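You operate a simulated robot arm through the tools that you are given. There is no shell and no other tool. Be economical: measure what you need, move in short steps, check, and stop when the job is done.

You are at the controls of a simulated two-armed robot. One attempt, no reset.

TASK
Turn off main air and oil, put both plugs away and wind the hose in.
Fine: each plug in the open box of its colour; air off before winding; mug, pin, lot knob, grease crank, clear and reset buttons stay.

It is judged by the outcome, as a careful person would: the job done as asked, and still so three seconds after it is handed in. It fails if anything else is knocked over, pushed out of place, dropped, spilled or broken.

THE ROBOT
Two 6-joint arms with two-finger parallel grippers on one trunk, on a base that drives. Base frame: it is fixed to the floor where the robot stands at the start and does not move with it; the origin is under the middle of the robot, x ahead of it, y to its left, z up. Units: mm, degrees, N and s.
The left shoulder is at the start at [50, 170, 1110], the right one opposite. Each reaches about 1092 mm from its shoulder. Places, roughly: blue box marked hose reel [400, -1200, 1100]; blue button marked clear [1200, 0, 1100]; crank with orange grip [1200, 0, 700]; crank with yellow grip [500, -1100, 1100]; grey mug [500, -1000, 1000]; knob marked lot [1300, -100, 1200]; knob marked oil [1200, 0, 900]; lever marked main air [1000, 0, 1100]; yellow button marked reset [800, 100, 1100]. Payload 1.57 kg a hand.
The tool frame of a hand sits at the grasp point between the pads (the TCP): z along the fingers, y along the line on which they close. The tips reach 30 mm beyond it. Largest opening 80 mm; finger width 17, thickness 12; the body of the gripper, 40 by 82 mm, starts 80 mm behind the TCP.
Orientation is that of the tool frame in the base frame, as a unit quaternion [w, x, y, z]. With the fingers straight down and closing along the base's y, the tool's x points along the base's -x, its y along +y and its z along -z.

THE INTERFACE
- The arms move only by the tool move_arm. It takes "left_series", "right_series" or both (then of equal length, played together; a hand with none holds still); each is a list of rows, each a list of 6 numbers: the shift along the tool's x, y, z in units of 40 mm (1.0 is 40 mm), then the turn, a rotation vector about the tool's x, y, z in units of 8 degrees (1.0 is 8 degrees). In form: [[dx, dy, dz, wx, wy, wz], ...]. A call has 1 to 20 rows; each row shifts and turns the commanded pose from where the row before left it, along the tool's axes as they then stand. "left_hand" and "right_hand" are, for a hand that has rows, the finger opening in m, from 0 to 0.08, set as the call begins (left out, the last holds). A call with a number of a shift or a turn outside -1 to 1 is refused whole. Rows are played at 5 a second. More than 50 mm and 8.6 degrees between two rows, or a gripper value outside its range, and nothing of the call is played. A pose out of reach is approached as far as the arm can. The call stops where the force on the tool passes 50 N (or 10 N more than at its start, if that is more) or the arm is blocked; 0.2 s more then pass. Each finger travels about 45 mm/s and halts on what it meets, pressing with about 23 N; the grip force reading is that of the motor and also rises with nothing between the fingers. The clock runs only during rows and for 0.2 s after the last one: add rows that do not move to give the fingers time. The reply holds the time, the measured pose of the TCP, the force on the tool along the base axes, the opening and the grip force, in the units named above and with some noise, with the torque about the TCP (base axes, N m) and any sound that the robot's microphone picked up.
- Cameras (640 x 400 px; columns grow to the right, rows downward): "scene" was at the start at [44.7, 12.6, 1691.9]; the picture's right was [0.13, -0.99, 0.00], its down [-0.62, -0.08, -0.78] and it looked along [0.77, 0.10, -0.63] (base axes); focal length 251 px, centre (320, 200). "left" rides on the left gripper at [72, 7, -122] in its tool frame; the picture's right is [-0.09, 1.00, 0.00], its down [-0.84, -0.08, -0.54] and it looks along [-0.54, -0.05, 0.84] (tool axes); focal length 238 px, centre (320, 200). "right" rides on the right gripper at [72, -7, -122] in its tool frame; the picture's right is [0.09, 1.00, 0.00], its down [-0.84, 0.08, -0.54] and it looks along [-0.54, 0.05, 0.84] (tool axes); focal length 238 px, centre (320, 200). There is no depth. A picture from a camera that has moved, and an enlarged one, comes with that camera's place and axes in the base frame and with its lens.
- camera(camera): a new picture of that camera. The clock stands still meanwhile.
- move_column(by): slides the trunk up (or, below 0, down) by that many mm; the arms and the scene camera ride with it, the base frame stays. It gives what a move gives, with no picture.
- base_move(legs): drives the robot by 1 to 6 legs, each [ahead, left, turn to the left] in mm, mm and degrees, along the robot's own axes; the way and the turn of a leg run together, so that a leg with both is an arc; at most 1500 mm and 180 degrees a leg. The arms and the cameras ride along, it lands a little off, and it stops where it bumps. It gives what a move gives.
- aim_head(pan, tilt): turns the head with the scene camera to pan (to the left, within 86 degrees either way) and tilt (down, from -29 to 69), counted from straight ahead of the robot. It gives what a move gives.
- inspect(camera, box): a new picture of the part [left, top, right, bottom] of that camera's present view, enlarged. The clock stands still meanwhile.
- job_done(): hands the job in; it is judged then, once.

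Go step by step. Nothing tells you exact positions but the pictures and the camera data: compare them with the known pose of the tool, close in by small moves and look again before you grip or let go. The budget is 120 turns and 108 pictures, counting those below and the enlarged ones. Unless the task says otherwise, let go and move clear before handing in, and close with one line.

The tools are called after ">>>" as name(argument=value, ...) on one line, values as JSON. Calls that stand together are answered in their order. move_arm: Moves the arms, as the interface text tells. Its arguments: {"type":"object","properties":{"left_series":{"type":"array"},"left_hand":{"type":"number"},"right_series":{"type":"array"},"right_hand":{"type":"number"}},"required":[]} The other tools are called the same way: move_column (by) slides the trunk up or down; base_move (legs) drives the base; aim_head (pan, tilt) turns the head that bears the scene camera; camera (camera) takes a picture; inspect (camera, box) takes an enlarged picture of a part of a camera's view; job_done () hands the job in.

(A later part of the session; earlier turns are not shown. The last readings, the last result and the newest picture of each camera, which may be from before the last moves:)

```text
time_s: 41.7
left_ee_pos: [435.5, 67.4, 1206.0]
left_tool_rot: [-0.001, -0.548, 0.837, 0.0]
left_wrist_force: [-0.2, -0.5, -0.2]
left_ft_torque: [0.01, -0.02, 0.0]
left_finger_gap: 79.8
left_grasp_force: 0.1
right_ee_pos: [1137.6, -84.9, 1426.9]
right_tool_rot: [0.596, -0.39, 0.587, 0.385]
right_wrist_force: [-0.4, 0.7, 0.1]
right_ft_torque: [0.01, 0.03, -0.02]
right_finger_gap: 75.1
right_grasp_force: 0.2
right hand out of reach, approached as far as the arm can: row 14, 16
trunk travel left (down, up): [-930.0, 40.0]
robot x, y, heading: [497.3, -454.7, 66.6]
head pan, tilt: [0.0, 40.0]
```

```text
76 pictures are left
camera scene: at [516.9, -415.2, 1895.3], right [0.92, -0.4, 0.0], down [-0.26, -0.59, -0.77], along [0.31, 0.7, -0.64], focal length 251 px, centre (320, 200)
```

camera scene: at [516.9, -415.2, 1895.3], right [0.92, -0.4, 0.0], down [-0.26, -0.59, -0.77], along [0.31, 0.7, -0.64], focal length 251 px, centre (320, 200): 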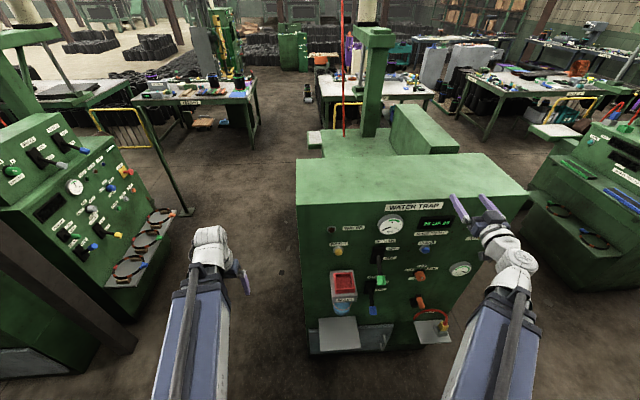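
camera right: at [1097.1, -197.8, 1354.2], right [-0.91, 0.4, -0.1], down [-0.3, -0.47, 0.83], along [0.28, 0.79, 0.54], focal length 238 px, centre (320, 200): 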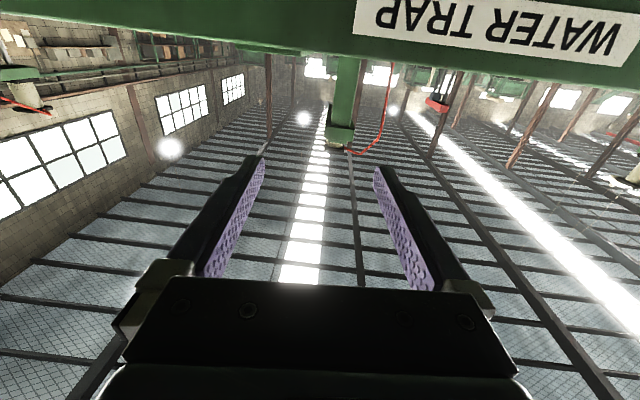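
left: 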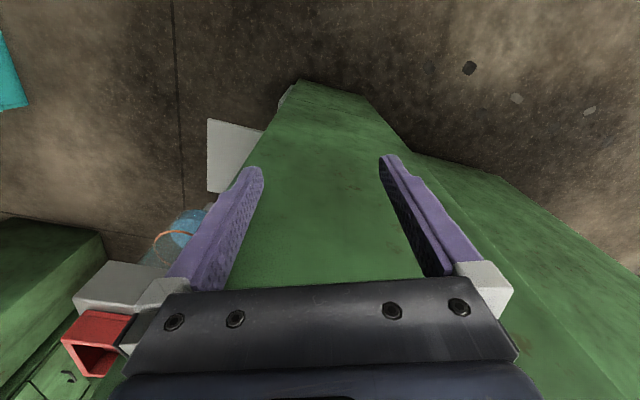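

>>> inspect(camera="scene", box=[310, 200, 480, 350])

>>> move_column(by=-380)

>>> camera(camera="right")

```text
2.67 times, centred on (395, 275) of scene
camera zoom: at [516.9, -415.2, 1895.3], right [0.92, -0.4, 0.0], down [-0.26, -0.59, -0.77], along [0.31, 0.7, -0.64], focal length 669 px, centre (120, 0)
```

zoom: 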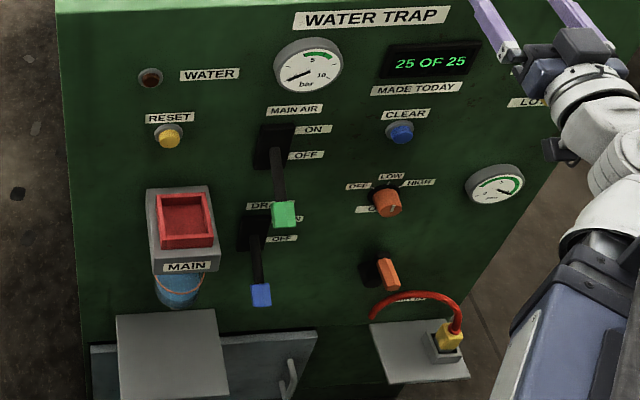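

```text
time_s: 45.4
left_ee_pos: [436.7, 66.9, 824.7]
left_tool_rot: [0.0, -0.548, 0.836, 0.0]
left_wrist_force: [0.0, 0.2, 0.1]
left_ft_torque: [-0.01, -0.03, -0.03]
left_finger_gap: 79.9
left_grasp_force: 0.2
right_ee_pos: [1137.9, -83.5, 1046.2]
right_tool_rot: [0.595, -0.391, 0.587, 0.385]
right_wrist_force: [0.9, -0.5, 0.1]
right_ft_torque: [0.03, -0.02, 0.0]
right_finger_gap: 74.9
right_grasp_force: 0.0
trunk travel left (down, up): [-550.0, 420.0]
robot x, y, heading: [497.9, -454.3, 66.5]
head pan, tilt: [0.0, 40.0]
```

```text
74 pictures are left
camera right: at [1097.0, -197.9, 974.1], right [-0.91, 0.4, -0.1], down [-0.3, -0.47, 0.83], along [0.28, 0.79, 0.54], focal length 238 px, centre (320, 200)
```

right: 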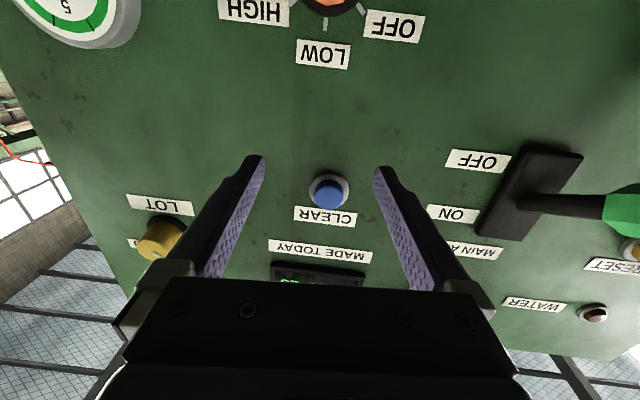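

Gauge dropped: the air is off. The hand is laterally aligned with the oil knob; I'll lower 102 mm and check.

>>> move_column(by=-102)

>>> camera(camera="right")

>>> camera(camera="scene")

```text
time_s: 46.7
left_ee_pos: [435.7, 66.8, 722.9]
left_tool_rot: [0.0, -0.548, 0.836, 0.001]
left_wrist_force: [-0.2, -0.6, 0.7]
left_ft_torque: [0.02, 0.03, 0.03]
left_finger_gap: 79.8
left_grasp_force: 0.0
right_ee_pos: [1136.8, -84.4, 944.7]
right_tool_rot: [0.596, -0.389, 0.588, 0.385]
right_wrist_force: [-0.1, -0.7, -1.4]
right_ft_torque: [0.01, 0.04, 0.0]
right_finger_gap: 75.3
right_grasp_force: 0.1
trunk travel left (down, up): [-448.0, 522.0]
robot x, y, heading: [500.9, -455.2, 66.3]
head pan, tilt: [0.0, 40.0]
```

```text
73 pictures are left
camera right: at [1097.0, -198.0, 872.2], right [-0.91, 0.4, -0.1], down [-0.3, -0.47, 0.83], along [0.28, 0.79, 0.54], focal length 238 px, centre (320, 200)
```

right: 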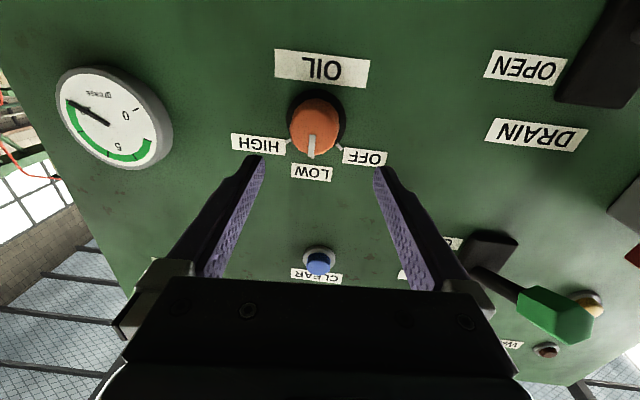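

```text
72 pictures are left
camera scene: at [516.9, -415.3, 1413.3], right [0.92, -0.4, 0.0], down [-0.26, -0.59, -0.77], along [0.31, 0.7, -0.64], focal length 251 px, centre (320, 200)
```

scene: 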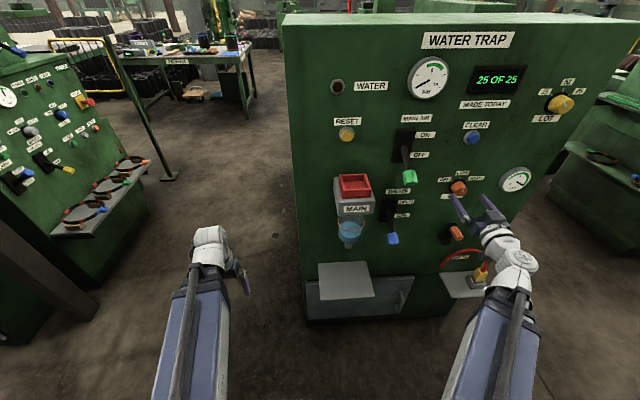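

The knob's mark points at LOW; OFF is to its left. I'll lower 18 mm, pre-roll the hand and advance around the knob.

>>> move_column(by=-18)

>>> move_arm(right_series=[[0, -0.1, 0, 0, 0, 0], [0, 0, 0, 0, 0, 1], [0, 0, 0, 0, 0, 1], [0, 0, 0, 0, 0, 1], [0, 0, 0.4, 0, 0, 0], [0, 0, 0.4, 0, 0, 0]])

>>> camera(camera="right")

```text
time_s: 47.4
left_ee_pos: [436.0, 67.6, 704.9]
left_tool_rot: [0.0, -0.548, 0.837, 0.001]
left_wrist_force: [1.3, -0.6, -0.7]
left_ft_torque: [-0.02, 0.02, 0.01]
left_finger_gap: 80.1
left_grasp_force: 0.0
right_ee_pos: [1136.8, -84.3, 925.6]
right_tool_rot: [0.596, -0.39, 0.588, 0.384]
right_wrist_force: [0.3, -0.3, 0.5]
right_ft_torque: [0.01, -0.02, -0.01]
right_finger_gap: 75.0
right_grasp_force: 0.0
trunk travel left (down, up): [-430.0, 540.0]
robot x, y, heading: [499.8, -458.1, 66.3]
head pan, tilt: [0.0, 40.0]
```

```text
time_s: 48.8
left_ee_pos: [436.4, 67.2, 704.9]
left_tool_rot: [0.0, -0.547, 0.837, 0.0]
left_wrist_force: [0.1, 0.0, 0.2]
left_ft_torque: [-0.02, -0.01, 0.01]
left_finger_gap: 79.9
left_grasp_force: 0.0
right_ee_pos: [1154.1, -55.7, 925.5]
right_tool_rot: [0.502, -0.259, 0.656, 0.5]
right_wrist_force: [-1.1, 0.6, 0.0]
right_ft_torque: [0.01, 0.01, 0.01]
right_finger_gap: 75.1
right_grasp_force: 0.1
trunk travel left (down, up): [-430.0, 540.0]
robot x, y, heading: [495.9, -460.8, 66.5]
head pan, tilt: [0.0, 40.0]
```

```text
71 pictures are left
camera right: at [1086.1, -158.0, 857.1], right [-0.87, 0.38, 0.31], down [0.02, -0.6, 0.8], along [0.49, 0.7, 0.52], focal length 238 px, centre (320, 200)
```

right: 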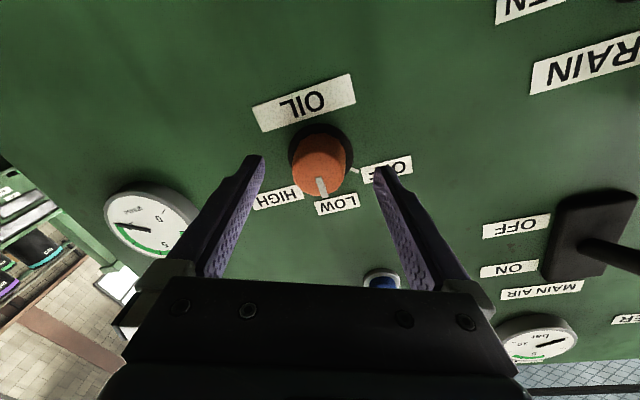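

>>> move_arm(right_series=[[0.15, 0, 0, 0, 0, 0], [0, 0, 0.5, 0, 0, 0]])

>>> camera(camera="right")

```text
time_s: 49.4
left_ee_pos: [436.0, 67.0, 705.9]
left_tool_rot: [0.0, -0.548, 0.836, 0.0]
left_wrist_force: [0.2, 0.7, -0.6]
left_ft_torque: [-0.01, 0.0, 0.0]
left_finger_gap: 80.0
left_grasp_force: 0.1
right_ee_pos: [1160.5, -37.5, 926.8]
right_tool_rot: [0.503, -0.26, 0.655, 0.5]
right_wrist_force: [-0.3, 0.5, 0.4]
right_ft_torque: [0.03, -0.04, -0.02]
right_finger_gap: 75.1
right_grasp_force: 0.1
right hand out of reach, approached as far as the arm can: row 1
trunk travel left (down, up): [-430.0, 540.0]
robot x, y, heading: [498.5, -460.5, 66.4]
head pan, tilt: [0.0, 40.0]
```

```text
70 pictures are left
camera right: at [1093.4, -139.9, 857.3], right [-0.87, 0.38, 0.31], down [0.02, -0.61, 0.8], along [0.49, 0.7, 0.52], focal length 238 px, centre (320, 200)
```

right: 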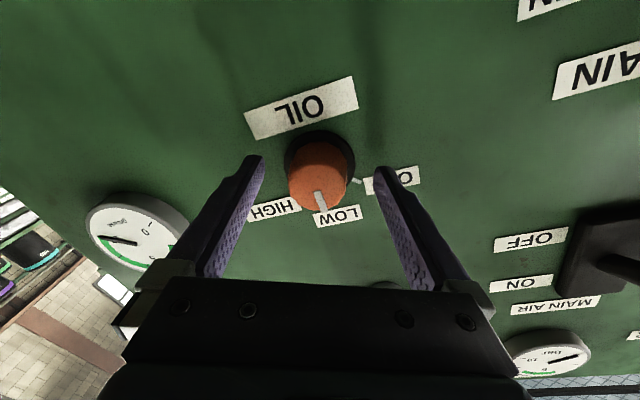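

The knob is between the fingers. I'll lower 4 mm, close, and look.

>>> move_column(by=-4)

>>> move_arm(right_series=[[0, 0, 0, 0, 0, 0], [0, 0, 0, 0, 0, 0], [0, 0, 0, 0, 0, 0], [0, 0, 0, 0, 0, 0], [0, 0, 0, 0, 0, 0], [0, 0, 0, 0, 0, 0]], right_hand=0.0)

>>> camera(camera="right")

```text
time_s: 49.9
left_ee_pos: [434.9, 67.4, 700.6]
left_tool_rot: [0.0, -0.547, 0.837, 0.0]
left_wrist_force: [0.1, 0.2, 0.6]
left_ft_torque: [0.02, -0.02, -0.01]
left_finger_gap: 80.2
left_grasp_force: 0.0
right_ee_pos: [1159.3, -37.6, 922.3]
right_tool_rot: [0.502, -0.26, 0.655, 0.501]
right_wrist_force: [-0.1, -0.7, -0.1]
right_ft_torque: [0.01, -0.04, 0.02]
right_finger_gap: 74.9
right_grasp_force: 0.1
trunk travel left (down, up): [-426.0, 544.0]
robot x, y, heading: [502.7, -460.2, 66.6]
head pan, tilt: [0.0, 40.0]
```

```text
time_s: 51.3
left_ee_pos: [435.6, 66.5, 701.8]
left_tool_rot: [0.0, -0.547, 0.837, 0.001]
left_wrist_force: [0.6, 0.0, -0.3]
left_ft_torque: [0.01, 0.02, 0.0]
left_finger_gap: 80.0
left_grasp_force: 0.0
right_ee_pos: [1159.3, -37.3, 922.4]
right_tool_rot: [0.502, -0.26, 0.656, 0.5]
right_wrist_force: [-4.7, 2.0, -0.1]
right_ft_torque: [-0.06, -0.04, 0.16]
right_finger_gap: 39.7
right_grasp_force: 44.8
trunk travel left (down, up): [-426.0, 544.0]
robot x, y, heading: [499.7, -460.2, 66.5]
head pan, tilt: [0.0, 40.0]
```

```text
69 pictures are left
camera right: at [1092.6, -139.9, 853.5], right [-0.87, 0.38, 0.31], down [0.02, -0.6, 0.8], along [0.49, 0.7, 0.52], focal length 238 px, centre (320, 200)
```

right: 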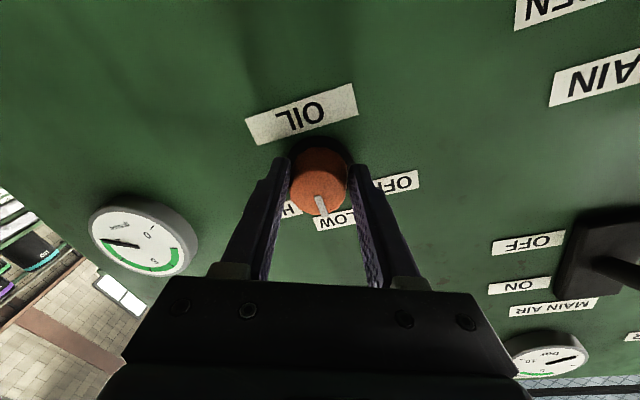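

The knob is gripped. Turning counter-clockwise toward OFF.

>>> move_arm(right_series=[[0, 0, 0, 0, 0, -1], [0, 0, 0, 0, 0, -1], [0, 0, 0, 0, 0, -1], [0, 0, 0, 0, 0, -1], [0, 0, 0, 0, 0, -1], [0, 0, 0, 0, 0, -1]])

>>> camera(camera="right")

```text
time_s: 52.7
left_ee_pos: [437.4, 66.8, 701.5]
left_tool_rot: [-0.001, -0.548, 0.836, 0.0]
left_wrist_force: [0.0, 0.4, 0.2]
left_ft_torque: [-0.02, 0.01, 0.0]
left_finger_gap: 79.8
left_grasp_force: 0.0
right_ee_pos: [1165.6, -41.0, 922.1]
right_tool_rot: [0.664, -0.5, 0.496, 0.251]
right_wrist_force: [27.6, -8.7, 10.2]
right_ft_torque: [1.24, 0.07, 0.07]
right_finger_gap: 39.6
right_grasp_force: 45.2
trunk travel left (down, up): [-426.0, 544.0]
robot x, y, heading: [499.9, -459.0, 66.5]
head pan, tilt: [0.0, 40.0]
```

```text
68 pictures are left
camera right: at [1150.1, -165.8, 859.2], right [-0.79, 0.36, -0.5], down [-0.61, -0.33, 0.72], along [0.1, 0.87, 0.48], focal length 238 px, centre (320, 200)
```

right: 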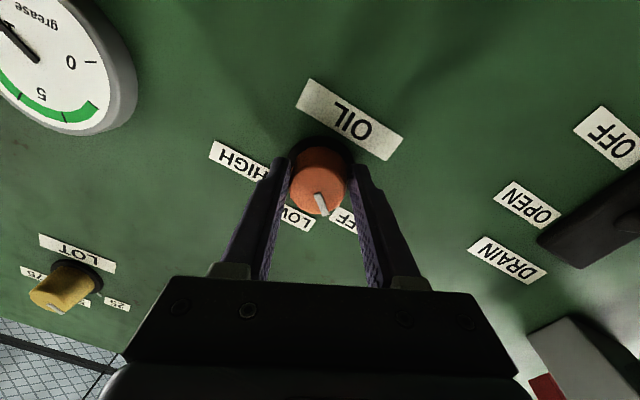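

>>> move_arm(right_series=[[0.03, -0.08, 0, 0, 0, -0.6], [0, 0, 0, 0, 0, -0.6]])

>>> inspect(camera="right", box=[220, 110, 420, 250])

```text
time_s: 53.3
left_ee_pos: [437.5, 65.2, 700.4]
left_tool_rot: [-0.001, -0.548, 0.837, 0.002]
left_wrist_force: [-1.2, -0.1, 0.3]
left_ft_torque: [-0.01, 0.0, 0.02]
left_finger_gap: 80.0
left_grasp_force: 0.1
right_ee_pos: [1167.1, -42.5, 921.5]
right_tool_rot: [0.682, -0.541, 0.452, 0.193]
right_wrist_force: [24.5, -19.2, -8.5]
right_ft_torque: [0.44, 0.82, -0.34]
right_finger_gap: 39.3
right_grasp_force: 44.5
trunk travel left (down, up): [-426.0, 544.0]
robot x, y, heading: [499.1, -459.4, 66.7]
head pan, tilt: [0.0, 40.0]
```

```text
2.86 times, centred on (320, 180) of right
camera zoom: at [1161.7, -171.3, 864.8], right [-0.7, 0.32, -0.64], down [-0.71, -0.28, 0.64], along [0.03, 0.91, 0.42], focal length 681 px, centre (320, 257)
```

zoom: 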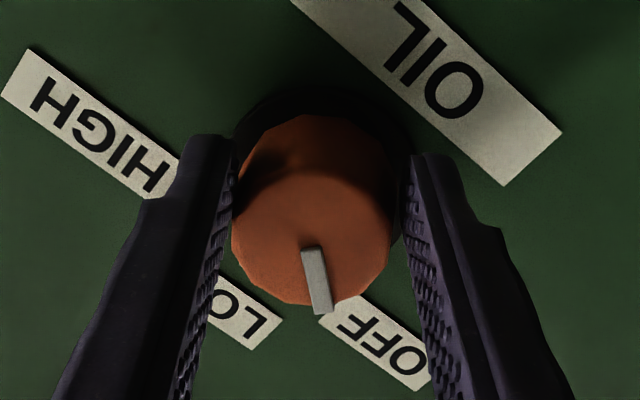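

I'll release and back off to see where the mark now points.

>>> move_arm(right_series=[[0, 0, 0, 0, 0, 0], [0, 0, 0, 0, 0, 0], [0, 0, 0, 0, 0, 0], [0, 0, -0.5, 0, 0, 0], [0, 0, -0.5, 0, 0, 0]], right_hand=0.075)

>>> inspect(camera="right", box=[220, 70, 420, 210])

```text
time_s: 54.5
left_ee_pos: [435.7, 67.9, 701.5]
left_tool_rot: [0.001, -0.547, 0.837, 0.0]
left_wrist_force: [0.0, 0.1, -0.5]
left_ft_torque: [0.02, 0.01, -0.01]
left_finger_gap: 80.0
left_grasp_force: 0.1
right_ee_pos: [1147.2, -76.0, 921.2]
right_tool_rot: [0.681, -0.543, 0.449, 0.197]
right_wrist_force: [0.1, 0.1, 0.4]
right_ft_torque: [-0.05, -0.01, 0.0]
right_finger_gap: 74.8
right_grasp_force: 0.0
trunk travel left (down, up): [-426.0, 544.0]
robot x, y, heading: [498.5, -456.7, 66.4]
head pan, tilt: [0.0, 40.0]
```

```text
2.86 times, centred on (320, 140) of right
camera zoom: at [1142.1, -206.0, 866.3], right [-0.71, 0.31, -0.64], down [-0.71, -0.29, 0.64], along [0.02, 0.91, 0.42], focal length 681 px, centre (320, 371)
```

zoom: 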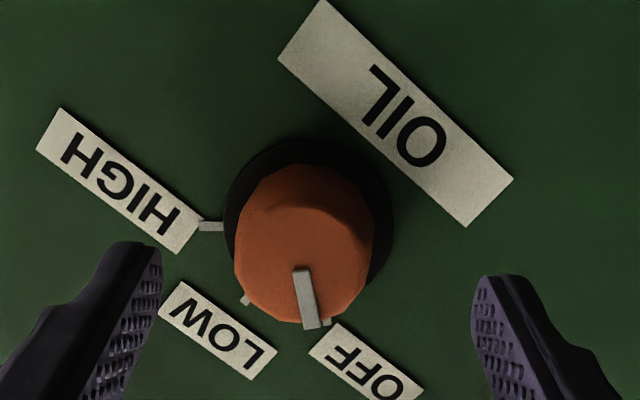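

The mark is on the OFF tick. I'll roll back, raise the trunk, and fold the hand down.

>>> move_arm(right_series=[[0, 0, -0.33, 0, 0, 0], [0, 0, 0, 0, 0, 1], [0, 0, 0, 0, 0, 1], [0, 0, 0, 0, 0, 1], [0, 0, 0, 0, 0, 1], [0, 0, 0, 0, 0, 0.2]])

>>> move_column(by=400)

>>> move_arm(right_series=[[0.734, 0, -0.051, 0, 1, 0], [0.734, 0, -0.051, 0, 1, 0], [0.734, 0, -0.051, 0, 1, 0], [0.734, 0, -0.051, 0, 1, 0], [0.734, 0, -0.051, 0, 1, 0], [0.734, 0, -0.051, 0, 1, 0], [0.734, 0, -0.051, 0, 1, 0], [0.734, 0, -0.051, 0, 1, 0], [0.734, 0, -0.051, 0, 1, 0], [0.734, 0, -0.051, 0, 1, 0], [0.734, 0, -0.051, 0, 1, 0], [0.18, 0, 0, 0, 0.25, 0], [0, 1, 0, 0, 0, 0], [0, 1, 0, 0, 0, 0], [0, 1, 0, 0, 0, 0]])

>>> inspect(camera="scene", box=[300, 200, 500, 350])

```text
time_s: 55.9
left_ee_pos: [436.0, 67.5, 701.8]
left_tool_rot: [-0.001, -0.548, 0.837, 0.0]
left_wrist_force: [-0.4, -0.2, 0.0]
left_ft_torque: [-0.02, 0.0, -0.03]
left_finger_gap: 80.1
left_grasp_force: 0.0
right_ee_pos: [1142.1, -88.3, 921.4]
right_tool_rot: [0.596, -0.389, 0.587, 0.386]
right_wrist_force: [0.0, 0.3, 0.0]
right_ft_torque: [0.01, 0.0, 0.02]
right_finger_gap: 75.1
right_grasp_force: 0.1
trunk travel left (down, up): [-426.0, 544.0]
robot x, y, heading: [499.3, -458.0, 66.7]
head pan, tilt: [0.0, 40.0]
```

```text
time_s: 59.7
left_ee_pos: [435.5, 67.0, 1101.1]
left_tool_rot: [0.001, -0.547, 0.837, 0.0]
left_wrist_force: [0.2, -0.7, 1.0]
left_ft_torque: [-0.02, -0.01, -0.01]
left_finger_gap: 79.9
left_grasp_force: 0.2
right_ee_pos: [1141.0, -88.3, 1322.3]
right_tool_rot: [0.596, -0.39, 0.587, 0.385]
right_wrist_force: [0.3, -0.2, 0.7]
right_ft_torque: [-0.01, 0.02, 0.02]
right_finger_gap: 75.0
right_grasp_force: 0.0
trunk travel left (down, up): [-826.0, 144.0]
robot x, y, heading: [501.0, -457.0, 66.3]
head pan, tilt: [0.0, 40.0]
```

```text
time_s: 62.9
left_ee_pos: [435.7, 67.6, 1099.5]
left_tool_rot: [0.0, -0.548, 0.837, 0.0]
left_wrist_force: [0.3, 0.1, 1.2]
left_ft_torque: [0.01, 0.03, -0.01]
left_finger_gap: 79.7
left_grasp_force: 0.1
right_ee_pos: [981.0, -207.4, 1101.9]
right_tool_rot: [0.004, -0.548, 0.837, -0.003]
right_wrist_force: [-0.3, 0.4, 1.0]
right_ft_torque: [0.02, -0.04, 0.05]
right_finger_gap: 74.9
right_grasp_force: 0.0
right hand out of reach, approached as far as the arm can: row 5, 8, 14, 15
trunk travel left (down, up): [-826.0, 144.0]
robot x, y, heading: [496.2, -461.5, 66.4]
head pan, tilt: [0.0, 40.0]
```

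```text
2.67 times, centred on (400, 275) of scene
camera zoom: at [516.0, -414.9, 1791.3], right [0.92, -0.4, 0.0], down [-0.26, -0.59, -0.77], along [0.31, 0.7, -0.64], focal length 669 px, centre (107, 0)
```

zoom: 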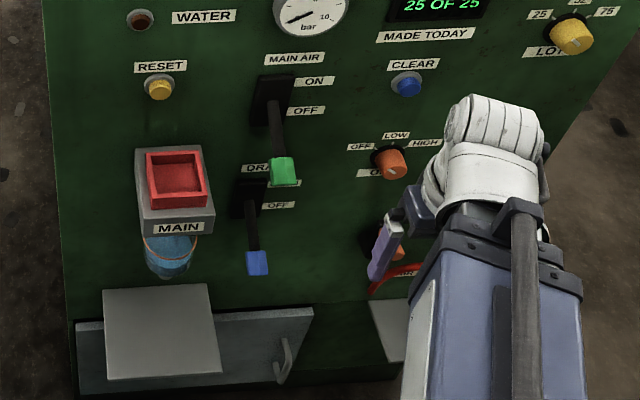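

Machine side done: air OFF, oil OFF. Now I'll raise the trunk, step away from the cabinet, and turn right to face the reel.

>>> move_column(by=140)

>>> base_move(legs=[[60, 0, 0], [0, 0, -85]])

>>> aim_head(pan=-60, tilt=45)

>>> camera(camera="scene")

```text
time_s: 64.6
left_ee_pos: [435.6, 67.3, 1241.2]
left_tool_rot: [0.0, -0.547, 0.837, 0.0]
left_wrist_force: [-0.3, -0.3, -0.5]
left_ft_torque: [0.03, -0.04, -0.01]
left_finger_gap: 80.2
left_grasp_force: 0.0
right_ee_pos: [982.3, -209.2, 1241.0]
right_tool_rot: [0.004, -0.548, 0.836, -0.004]
right_wrist_force: [-0.2, 0.2, 0.2]
right_ft_torque: [-0.01, 0.01, 0.01]
right_finger_gap: 74.8
right_grasp_force: 0.1
trunk travel left (down, up): [-966.0, 4.0]
robot x, y, heading: [500.4, -457.5, 66.3]
head pan, tilt: [0.0, 40.0]
```

```text
time_s: 69.2
left_ee_pos: [1043.1, -303.3, 1241.5]
left_tool_rot: [0.0, 0.171, 0.985, 0.0]
left_wrist_force: [-0.6, 0.3, -0.6]
left_ft_torque: [-0.01, -0.02, -0.01]
left_finger_gap: 79.9
left_grasp_force: 0.0
right_ee_pos: [805.4, -866.9, 1241.3]
right_tool_rot: [0.001, 0.169, 0.986, -0.005]
right_wrist_force: [1.3, -0.6, 0.3]
right_ft_torque: [0.02, 0.0, 0.02]
right_finger_gap: 75.2
right_grasp_force: 0.1
trunk travel left (down, up): [-966.0, 4.0]
robot x, y, heading: [523.8, -403.8, -19.7]
head pan, tilt: [0.0, 40.0]
```

```text
time_s: 70.5
left_ee_pos: [1041.7, -303.3, 1241.1]
left_tool_rot: [0.0, 0.17, 0.986, 0.0]
left_wrist_force: [-0.2, 0.1, 0.7]
left_ft_torque: [0.01, -0.03, 0.0]
left_finger_gap: 80.2
left_grasp_force: 0.1
right_ee_pos: [805.2, -867.0, 1241.0]
right_tool_rot: [0.001, 0.17, 0.985, -0.005]
right_wrist_force: [-0.7, 0.8, 0.8]
right_ft_torque: [-0.02, 0.0, -0.01]
right_finger_gap: 74.9
right_grasp_force: 0.0
trunk travel left (down, up): [-966.0, 4.0]
robot x, y, heading: [521.8, -405.3, -19.4]
head pan, tilt: [-60.0, 45.0]
```

```text
64 pictures are left
camera scene: at [500.2, -467.7, 1924.0], right [-0.98, -0.18, 0.0], down [-0.13, 0.7, -0.71], along [0.13, -0.7, -0.71], focal length 251 px, centre (320, 200)
```

scene: 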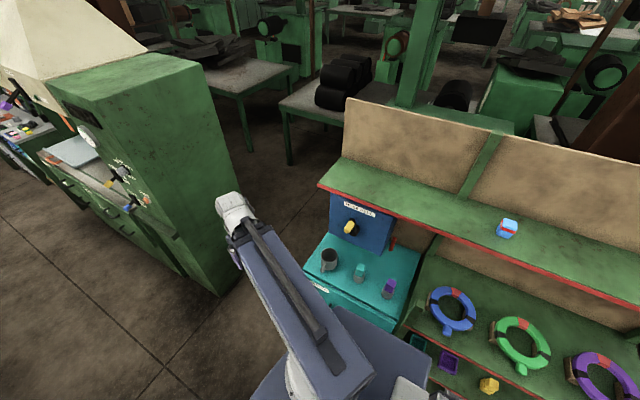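

>>> inspect(camera="scene", box=[300, 180, 440, 320])

>>> inspect(camera="scene", box=[390, 270, 520, 400])

```text
2.86 times, centred on (370, 250) of scene
camera zoom: at [500.2, -467.7, 1924.0], right [-0.98, -0.18, 0.0], down [-0.13, 0.7, -0.71], along [0.13, -0.7, -0.71], focal length 717 px, centre (177, 57)
```

zoom: 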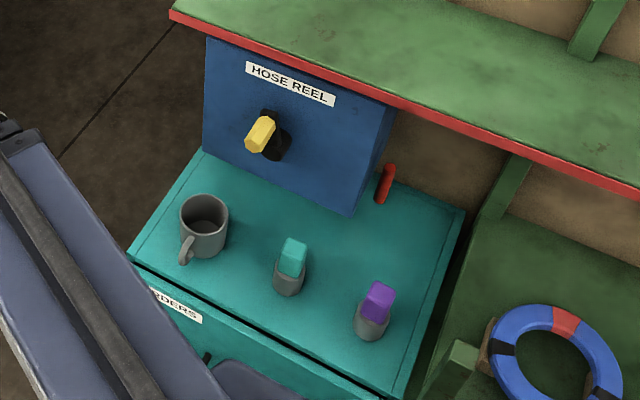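

```text
3.08 times, centred on (455, 335) of scene
camera zoom: at [500.2, -467.7, 1924.0], right [-0.98, -0.18, 0.0], down [-0.13, 0.7, -0.71], along [0.13, -0.7, -0.71], focal length 772 px, centre (-95, -215)
```

zoom: 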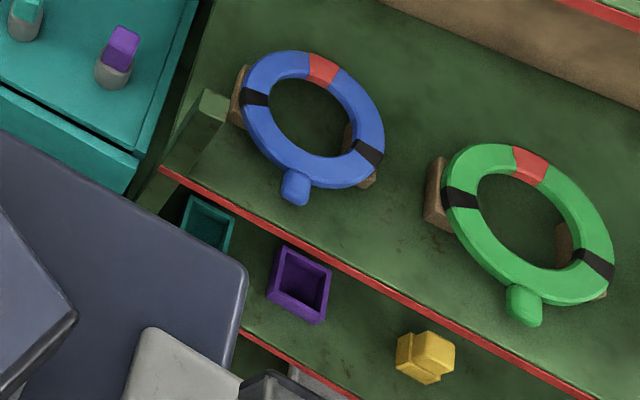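

Plugs stand at about teal [434, -1012] and purple [317, -970]; boxes at teal [119, -903, 605] and purple [-18, -852, 594], under the ring shelf. I'll turn to face them squarely.

>>> base_move(legs=[[0, 0, -88]])

>>> aim_head(pan=0, tilt=50)

>>> camera(camera="scene")

```text
time_s: 74.7
left_ee_pos: [642.7, -918.5, 1240.4]
left_tool_rot: [0.001, 0.807, 0.591, 0.0]
left_wrist_force: [0.1, 0.6, -0.9]
left_ft_torque: [0.02, 0.0, 0.0]
left_finger_gap: 80.0
left_grasp_force: 0.1
right_ee_pos: [69.9, -700.2, 1240.6]
right_tool_rot: [-0.003, 0.807, 0.591, -0.004]
right_wrist_force: [0.1, 0.0, -1.1]
right_ft_torque: [0.02, -0.03, -0.01]
right_finger_gap: 74.9
right_grasp_force: 0.1
trunk travel left (down, up): [-966.0, 4.0]
robot x, y, heading: [521.2, -403.0, -107.5]
head pan, tilt: [-60.0, 45.0]
```

```text
time_s: 76.0
left_ee_pos: [642.1, -917.3, 1240.9]
left_tool_rot: [0.0, 0.806, 0.592, -0.001]
left_wrist_force: [0.2, 0.6, -1.2]
left_ft_torque: [0.0, 0.01, 0.02]
left_finger_gap: 79.9
left_grasp_force: 0.0
right_ee_pos: [69.3, -701.2, 1241.3]
right_tool_rot: [-0.004, 0.806, 0.591, -0.004]
right_wrist_force: [-0.1, 0.2, -0.2]
right_ft_torque: [-0.03, -0.01, -0.01]
right_finger_gap: 75.1
right_grasp_force: 0.1
trunk travel left (down, up): [-966.0, 4.0]
robot x, y, heading: [519.3, -402.8, -107.2]
head pan, tilt: [0.0, 50.0]
```

```text
61 pictures are left
camera scene: at [511.9, -436.4, 1917.1], right [-0.95, 0.3, 0.0], down [0.23, 0.73, -0.64], along [-0.19, -0.61, -0.77], focal length 251 px, centre (320, 200)
```

scene: 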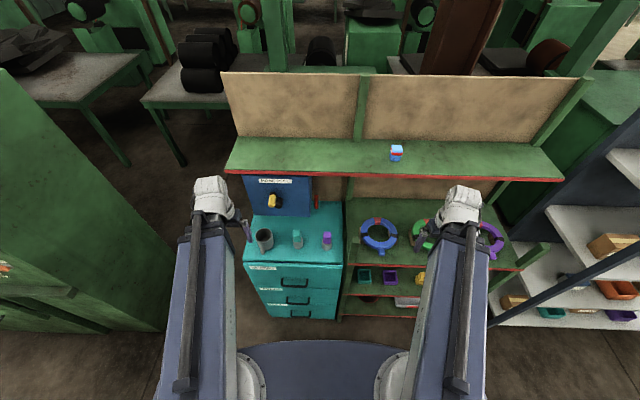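

>>> inspect(camera="scene", box=[240, 165, 360, 265])

>>> inspect(camera="scene", box=[330, 215, 450, 325])

```text
4.00 times, centred on (300, 215) of scene
camera zoom: at [511.9, -436.4, 1917.1], right [-0.95, 0.3, 0.0], down [0.23, 0.73, -0.64], along [-0.19, -0.61, -0.77], focal length 1004 px, centre (400, 140)
```

zoom: 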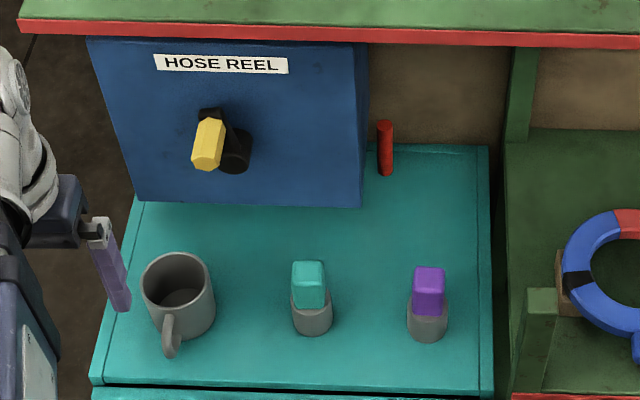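

```text
3.64 times, centred on (390, 270) of scene
camera zoom: at [511.9, -436.4, 1917.1], right [-0.95, 0.3, 0.0], down [0.23, 0.73, -0.64], along [-0.19, -0.61, -0.77], focal length 913 px, centre (66, -54)
```

zoom: 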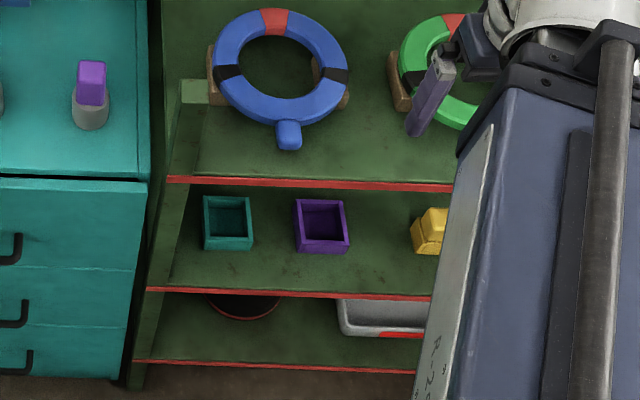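

Everything is squared up: plugs and boxes lie in one line, boxes about 100 mm under the ring shelf's edge. I'll back away 170 mm, then tilt the right hand to 45°, which I'll keep for both grasp and release.

>>> base_move(legs=[[-170, 0, 0]])

>>> move_arm(right_series=[[-0.772, 0, -0.054, 0, -1, 0], [-0.772, 0, -0.054, 0, -1, 0], [-0.772, 0, -0.054, 0, -1, 0], [-0.772, 0, -0.054, 0, -1, 0], [-0.772, 0, -0.054, 0, -1, 0], [-0.48, 0, -0.02, 0, -0.625, 0]], right_hand=0.08)

>>> camera(camera="scene")

```text
time_s: 77.4
left_ee_pos: [695.5, -753.0, 1241.0]
left_tool_rot: [-0.001, 0.806, 0.592, 0.001]
left_wrist_force: [0.9, 0.4, -0.4]
left_ft_torque: [-0.06, -0.01, 0.01]
left_finger_gap: 80.3
left_grasp_force: 0.0
right_ee_pos: [122.5, -538.5, 1240.7]
right_tool_rot: [-0.002, 0.805, 0.594, -0.005]
right_wrist_force: [0.3, 0.0, 0.2]
right_ft_torque: [-0.02, -0.03, -0.02]
right_finger_gap: 75.2
right_grasp_force: 0.0
trunk travel left (down, up): [-966.0, 4.0]
robot x, y, heading: [571.6, -240.7, -107.1]
head pan, tilt: [0.0, 50.0]
```

```text
time_s: 78.8
left_ee_pos: [694.2, -754.7, 1240.6]
left_tool_rot: [0.001, 0.805, 0.594, 0.001]
left_wrist_force: [0.0, 0.1, 1.0]
left_ft_torque: [-0.02, 0.01, 0.02]
left_finger_gap: 80.1
left_grasp_force: 0.0
right_ee_pos: [74.7, -689.9, 1305.8]
right_tool_rot: [0.225, 0.742, 0.548, -0.314]
right_wrist_force: [-0.6, -0.4, -0.6]
right_ft_torque: [-0.01, -0.03, 0.01]
right_finger_gap: 80.0
right_grasp_force: 0.2
trunk travel left (down, up): [-966.0, 4.0]
robot x, y, heading: [573.9, -240.3, -107.4]
head pan, tilt: [0.0, 50.0]
```

```text
58 pictures are left
camera scene: at [562.9, -274.0, 1917.1], right [-0.95, 0.3, 0.0], down [0.23, 0.73, -0.64], along [-0.19, -0.61, -0.77], focal length 251 px, centre (320, 200)
```

scene: 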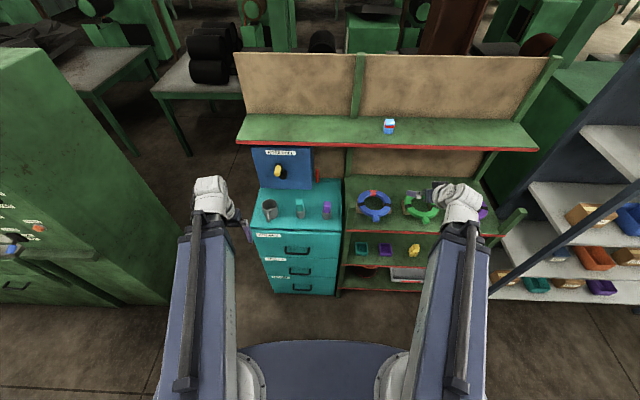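

>>> move_arm(right_series=[[-0.254, 0.972, 0.254, 0, 0, 0], [-0.254, 0.972, 0.254, 0, 0, 0], [-0.254, 0.972, 0.254, 0, 0, 0], [-0.254, 0.972, 0.254, 0, 0, 0], [-0.254, 0.972, 0.254, 0, 0, 0], [-0.254, 0.972, 0.254, 0, 0, 0], [-0.254, 0.972, 0.254, 0, 0, 0], [-0.254, 0.972, 0.254, 0, 0, 0]])

>>> move_column(by=-250)

>>> camera(camera="right")

```text
time_s: 80.6
left_ee_pos: [694.3, -755.4, 1241.0]
left_tool_rot: [0.0, 0.806, 0.592, 0.001]
left_wrist_force: [0.0, -1.1, 0.0]
left_ft_torque: [0.05, 0.01, -0.02]
left_finger_gap: 79.9
left_grasp_force: 0.0
right_ee_pos: [338.4, -893.2, 1305.5]
right_tool_rot: [0.223, 0.743, 0.548, -0.313]
right_wrist_force: [0.7, -0.8, 0.8]
right_ft_torque: [0.02, -0.01, 0.01]
right_finger_gap: 80.0
right_grasp_force: 0.1
right hand out of reach, approached as far as the arm can: row 8
trunk travel left (down, up): [-966.0, 4.0]
robot x, y, heading: [571.8, -239.1, -107.2]
head pan, tilt: [0.0, 50.0]
```

```text
time_s: 83.2
left_ee_pos: [695.0, -754.1, 992.3]
left_tool_rot: [0.0, 0.805, 0.593, 0.0]
left_wrist_force: [0.9, -0.4, -0.4]
left_ft_torque: [0.01, -0.02, -0.04]
left_finger_gap: 80.0
left_grasp_force: 0.0
right_ee_pos: [338.4, -892.3, 1055.7]
right_tool_rot: [0.224, 0.742, 0.549, -0.313]
right_wrist_force: [-0.6, 0.1, 0.7]
right_ft_torque: [-0.01, 0.0, -0.02]
right_finger_gap: 79.8
right_grasp_force: 0.1
trunk travel left (down, up): [-716.0, 254.0]
robot x, y, heading: [574.0, -240.3, -107.1]
head pan, tilt: [0.0, 50.0]
```

```text
57 pictures are left
camera right: at [374.3, -759.3, 1091.4], right [0.97, -0.23, -0.08], down [0.02, -0.22, 0.97], along [-0.24, -0.95, -0.21], focal length 238 px, centre (320, 200)
```

right: 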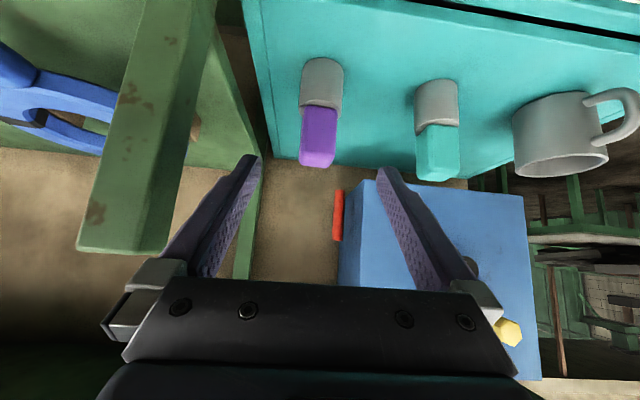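

The purple cap lines up with the fingers. I'll lower to its height and look once before advancing.

>>> move_column(by=-64)

>>> move_arm(right_series=[[-0.47, 0, 0.47, 0, 0, 0], [-0.47, 0, 0.47, 0, 0, 0], [-0.47, 0, 0.47, 0, 0, 0]])

>>> camera(camera="right")

>>> inspect(camera="scene", box=[240, 160, 360, 260])

```text
time_s: 84.2
left_ee_pos: [695.4, -755.2, 926.4]
left_tool_rot: [-0.001, 0.805, 0.593, 0.0]
left_wrist_force: [-0.3, 0.2, 0.2]
left_ft_torque: [-0.01, -0.01, -0.04]
left_finger_gap: 79.9
left_grasp_force: 0.0
right_ee_pos: [338.0, -892.6, 991.6]
right_tool_rot: [0.224, 0.742, 0.549, -0.313]
right_wrist_force: [0.5, -0.9, -0.1]
right_ft_torque: [-0.01, -0.03, 0.0]
right_finger_gap: 79.9
right_grasp_force: 0.0
trunk travel left (down, up): [-652.0, 318.0]
robot x, y, heading: [576.0, -238.6, -107.2]
head pan, tilt: [0.0, 50.0]
```

```text
time_s: 85.0
left_ee_pos: [694.7, -755.1, 927.4]
left_tool_rot: [-0.001, 0.806, 0.593, 0.0]
left_wrist_force: [0.1, 0.3, -0.7]
left_ft_torque: [-0.01, 0.02, 0.03]
left_finger_gap: 80.0
left_grasp_force: 0.1
right_ee_pos: [312.9, -969.3, 990.9]
right_tool_rot: [0.223, 0.742, 0.55, -0.312]
right_wrist_force: [0.1, 0.3, -0.7]
right_ft_torque: [-0.04, 0.02, -0.04]
right_finger_gap: 80.0
right_grasp_force: 0.0
trunk travel left (down, up): [-652.0, 318.0]
robot x, y, heading: [576.0, -241.5, -107.4]
head pan, tilt: [0.0, 50.0]
```

```text
56 pictures are left
camera right: at [350.1, -836.1, 1027.1], right [0.97, -0.23, -0.08], down [0.02, -0.22, 0.97], along [-0.24, -0.95, -0.21], focal length 238 px, centre (320, 200)
```

right: 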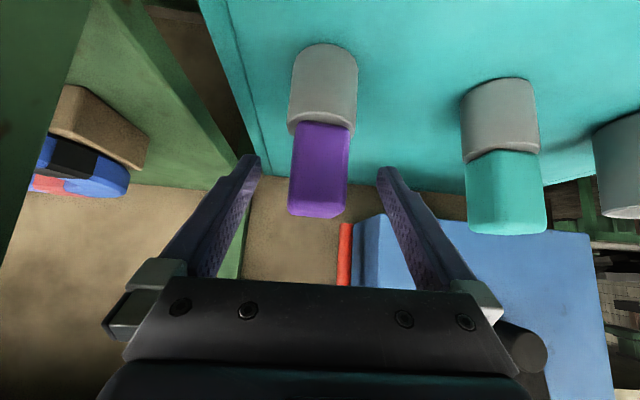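

```text
4.00 times, centred on (300, 210) of scene
camera zoom: at [562.9, -274.4, 1603.1], right [-0.95, 0.3, 0.0], down [0.23, 0.73, -0.64], along [-0.19, -0.61, -0.77], focal length 1004 px, centre (400, 160)
```

zoom: 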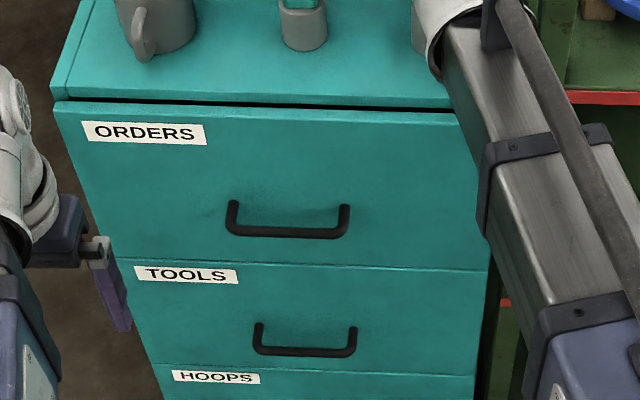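

The purple cap sits between the pads. Closing.

>>> move_arm(right_series=[[0, 0, 0, 0, 0, 0], [0, 0, 0, 0, 0, 0], [0, 0, 0, 0, 0, 0], [0, 0, 0, 0, 0, 0], [0, 0, 0, 0, 0, 0], [0, 0, 0, 0, 0, 0]], right_hand=0.0)

>>> move_column(by=60)

>>> camera(camera="right")

```text
time_s: 86.4
left_ee_pos: [695.0, -755.0, 925.9]
left_tool_rot: [0.0, 0.805, 0.593, 0.0]
left_wrist_force: [0.2, 0.7, -0.4]
left_ft_torque: [0.01, 0.0, -0.01]
left_finger_gap: 79.9
left_grasp_force: 0.1
right_ee_pos: [314.7, -968.1, 992.5]
right_tool_rot: [0.224, 0.742, 0.55, -0.312]
right_wrist_force: [0.5, -0.7, 0.7]
right_ft_torque: [-0.03, -0.16, 0.0]
right_finger_gap: 33.7
right_grasp_force: 23.2
trunk travel left (down, up): [-652.0, 318.0]
robot x, y, heading: [572.8, -240.7, -107.5]
head pan, tilt: [0.0, 50.0]
```

```text
time_s: 87.4
left_ee_pos: [694.3, -755.8, 986.6]
left_tool_rot: [0.0, 0.806, 0.592, 0.001]
left_wrist_force: [-0.4, 0.3, 0.3]
left_ft_torque: [-0.04, -0.01, 0.01]
left_finger_gap: 80.1
left_grasp_force: 0.1
right_ee_pos: [313.9, -967.9, 1052.3]
right_tool_rot: [0.224, 0.742, 0.55, -0.312]
right_wrist_force: [-0.5, -0.1, -3.2]
right_ft_torque: [0.03, 0.0, -0.02]
right_finger_gap: 33.9
right_grasp_force: 23.3
trunk travel left (down, up): [-712.0, 258.0]
robot x, y, heading: [572.2, -238.8, -107.0]
head pan, tilt: [0.0, 50.0]
```

```text
54 pictures are left
camera right: at [350.3, -835.6, 1087.1], right [0.97, -0.23, -0.08], down [0.02, -0.22, 0.97], along [-0.24, -0.95, -0.21], focal length 238 px, centre (320, 200)
```

right: 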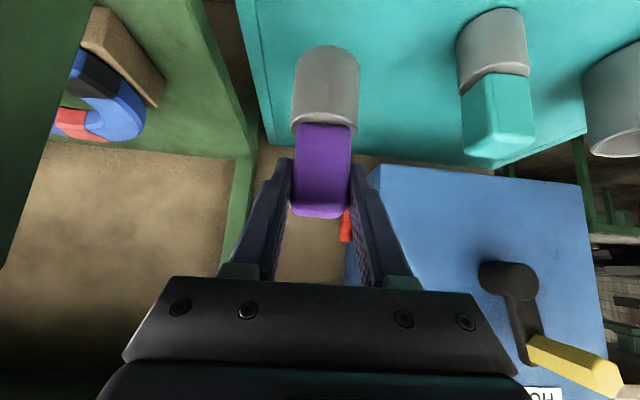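

Purple plug lifted cleanly (the grey body is part of it). I'll retract it past the post, then move right in front of the purple box.

>>> move_arm(right_series=[[0.6, 0, -0.6, 0, 0, 0], [0.6, 0, -0.6, 0, 0, 0], [0.6, 0, -0.6, 0, 0, 0], [0.6, 0, -0.6, 0, 0, 0], [0.6, 0, -0.6, 0, 0, 0], [0, -0.975, 0, 0, 0, 0], [0, -0.975, 0, 0, 0, 0], [0, -0.975, 0, 0, 0, 0], [0, -0.975, 0, 0, 0, 0], [0, -0.975, 0, 0, 0, 0], [0, -0.975, 0, 0, 0, 0], [0, -0.975, 0, 0, 0, 0], [0, -0.975, 0, 0, 0, 0], [0, -0.975, 0, 0, 0, 0]])

>>> move_column(by=-300)

>>> camera(camera="right")

>>> camera(camera="scene")

```text
time_s: 90.4
left_ee_pos: [695.5, -753.1, 986.2]
left_tool_rot: [0.0, 0.805, 0.593, 0.0]
left_wrist_force: [-0.2, -0.3, -0.6]
left_ft_torque: [-0.01, -0.04, 0.01]
left_finger_gap: 80.2
left_grasp_force: 0.2
right_ee_pos: [27.7, -712.3, 1052.1]
right_tool_rot: [0.224, 0.742, 0.549, -0.312]
right_wrist_force: [-0.8, -0.7, -2.8]
right_ft_torque: [0.02, 0.0, -0.01]
right_finger_gap: 33.8
right_grasp_force: 22.7
right hand out of reach, approached as far as the arm can: row 7, 8, 11, 14
trunk travel left (down, up): [-712.0, 258.0]
robot x, y, heading: [574.5, -237.2, -107.3]
head pan, tilt: [0.0, 50.0]
```

```text
time_s: 93.4
left_ee_pos: [694.1, -754.7, 687.1]
left_tool_rot: [0.0, 0.806, 0.592, 0.0]
left_wrist_force: [-0.4, -0.1, 0.1]
left_ft_torque: [0.0, 0.03, 0.0]
left_finger_gap: 79.8
left_grasp_force: 0.1
right_ee_pos: [29.3, -711.8, 752.3]
right_tool_rot: [0.224, 0.742, 0.549, -0.313]
right_wrist_force: [-0.3, 0.1, -3.0]
right_ft_torque: [0.02, -0.04, 0.03]
right_finger_gap: 33.5
right_grasp_force: 23.2
trunk travel left (down, up): [-412.0, 558.0]
robot x, y, heading: [574.8, -240.3, -107.3]
head pan, tilt: [0.0, 50.0]
```

```text
53 pictures are left
camera right: at [64.9, -578.7, 787.3], right [0.97, -0.23, -0.08], down [0.02, -0.22, 0.97], along [-0.24, -0.95, -0.21], focal length 238 px, centre (320, 200)
```

right: 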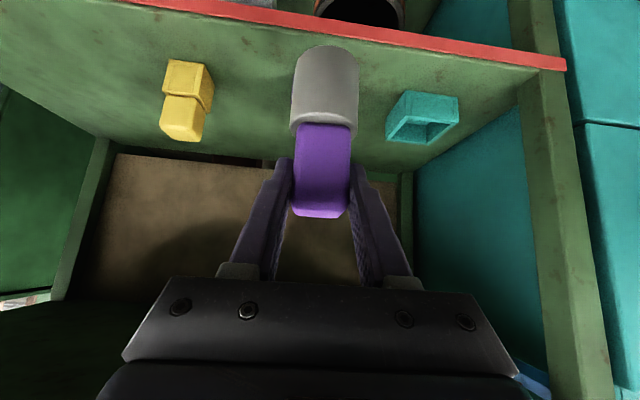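

```text
52 pictures are left
camera scene: at [562.8, -274.1, 1363.1], right [-0.95, 0.3, 0.0], down [0.23, 0.73, -0.64], along [-0.19, -0.61, -0.77], focal length 251 px, centre (320, 200)
```

scene: 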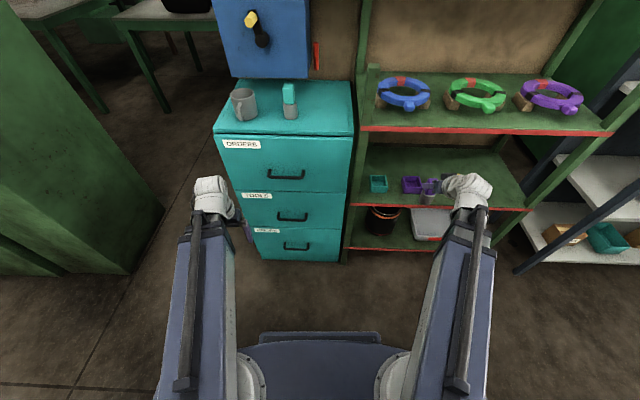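

>>> inspect(camera="scene", box=[350, 150, 500, 250])

>>> inspect(camera="right", box=[140, 0, 500, 230])

```text
4.00 times, centred on (425, 200) of scene
camera zoom: at [562.8, -274.1, 1363.1], right [-0.95, 0.3, 0.0], down [0.23, 0.73, -0.64], along [-0.19, -0.61, -0.77], focal length 1004 px, centre (-100, 200)
```

zoom: 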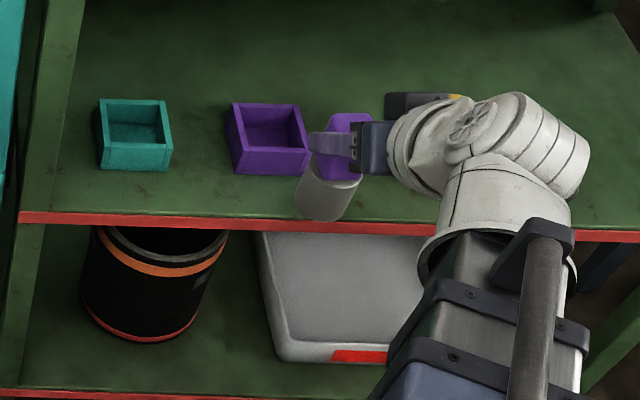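

```text
1.74 times, centred on (320, 115) of right
camera zoom: at [64.9, -578.7, 787.3], right [0.97, -0.23, -0.08], down [0.02, -0.22, 0.97], along [-0.24, -0.95, -0.21], focal length 414 px, centre (320, 348)
```

zoom: 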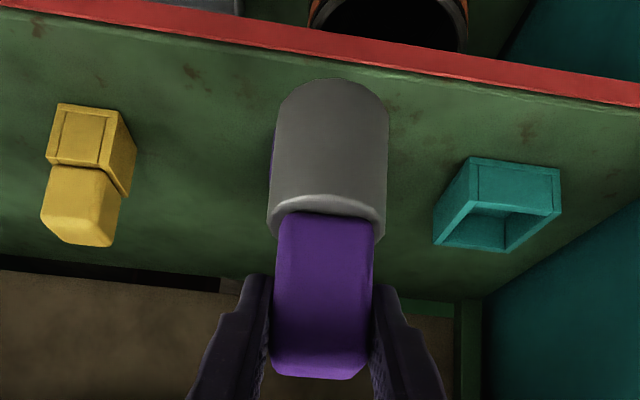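

The purple box is 146 mm ahead, about 3 mm to the right. I'll lower a little, move in over it, and check.

>>> move_column(by=-35)

>>> move_arm(right_series=[[-0.43, -0.07, 0.43, 0, 0, 0], [-0.43, 0, 0.43, 0, 0, 0], [-0.43, 0, 0.43, 0, 0, 0], [-0.43, 0, 0.43, 0, 0, 0], [-0.43, 0, 0.43, 0, 0, 0], [-0.43, 0, 0.43, 0, 0, 0]])

>>> camera(camera="right")

>>> inspect(camera="scene", box=[350, 150, 500, 250])

```text
time_s: 94.2
left_ee_pos: [694.4, -753.8, 653.3]
left_tool_rot: [0.0, 0.805, 0.593, 0.0]
left_wrist_force: [0.9, -0.2, -0.2]
left_ft_torque: [0.01, 0.01, 0.02]
left_finger_gap: 79.8
left_grasp_force: 0.1
right_ee_pos: [28.5, -712.2, 716.8]
right_tool_rot: [0.224, 0.742, 0.55, -0.312]
right_wrist_force: [-0.3, 0.8, -2.7]
right_ft_torque: [0.03, -0.03, -0.02]
right_finger_gap: 33.8
right_grasp_force: 22.9
trunk travel left (down, up): [-377.0, 593.0]
robot x, y, heading: [574.7, -238.4, -107.3]
head pan, tilt: [0.0, 50.0]
```

```text
time_s: 95.6
left_ee_pos: [694.6, -754.6, 652.8]
left_tool_rot: [0.0, 0.806, 0.592, 0.0]
left_wrist_force: [0.1, 0.5, -1.0]
left_ft_torque: [0.02, -0.01, 0.0]
left_finger_gap: 79.9
left_grasp_force: 0.1
right_ee_pos: [-15.8, -852.7, 716.4]
right_tool_rot: [0.224, 0.743, 0.549, -0.312]
right_wrist_force: [-0.3, 0.4, -1.7]
right_ft_torque: [0.01, 0.03, 0.02]
right_finger_gap: 33.7
right_grasp_force: 23.0
trunk travel left (down, up): [-377.0, 593.0]
robot x, y, heading: [571.3, -237.2, -107.3]
head pan, tilt: [0.0, 50.0]
```

```text
49 pictures are left
camera right: at [20.6, -719.8, 752.1], right [0.97, -0.23, -0.08], down [0.02, -0.22, 0.97], along [-0.24, -0.95, -0.21], focal length 238 px, centre (320, 200)
```

right: 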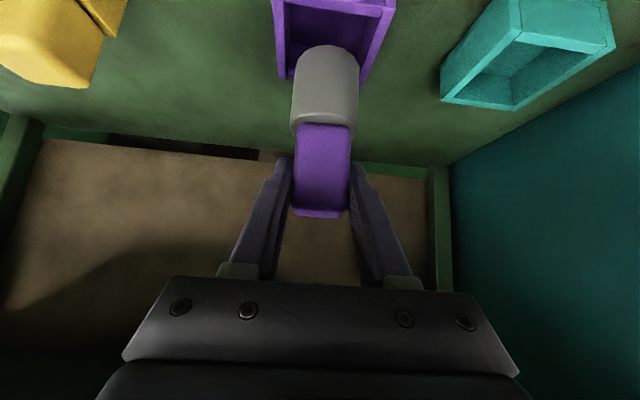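

```text
4.00 times, centred on (425, 200) of scene
camera zoom: at [562.7, -274.2, 1328.1], right [-0.95, 0.3, 0.0], down [0.23, 0.73, -0.64], along [-0.19, -0.61, -0.77], focal length 1004 px, centre (-100, 200)
```

zoom: 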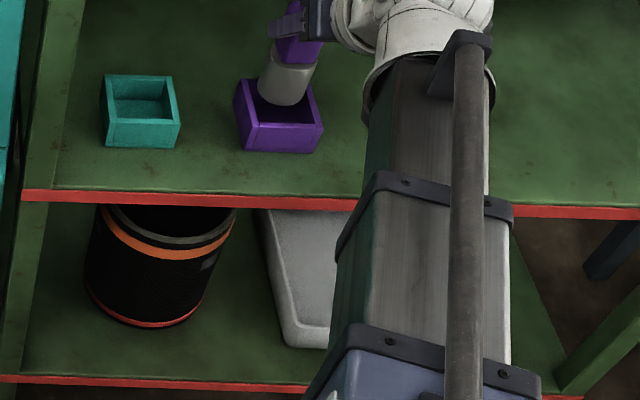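

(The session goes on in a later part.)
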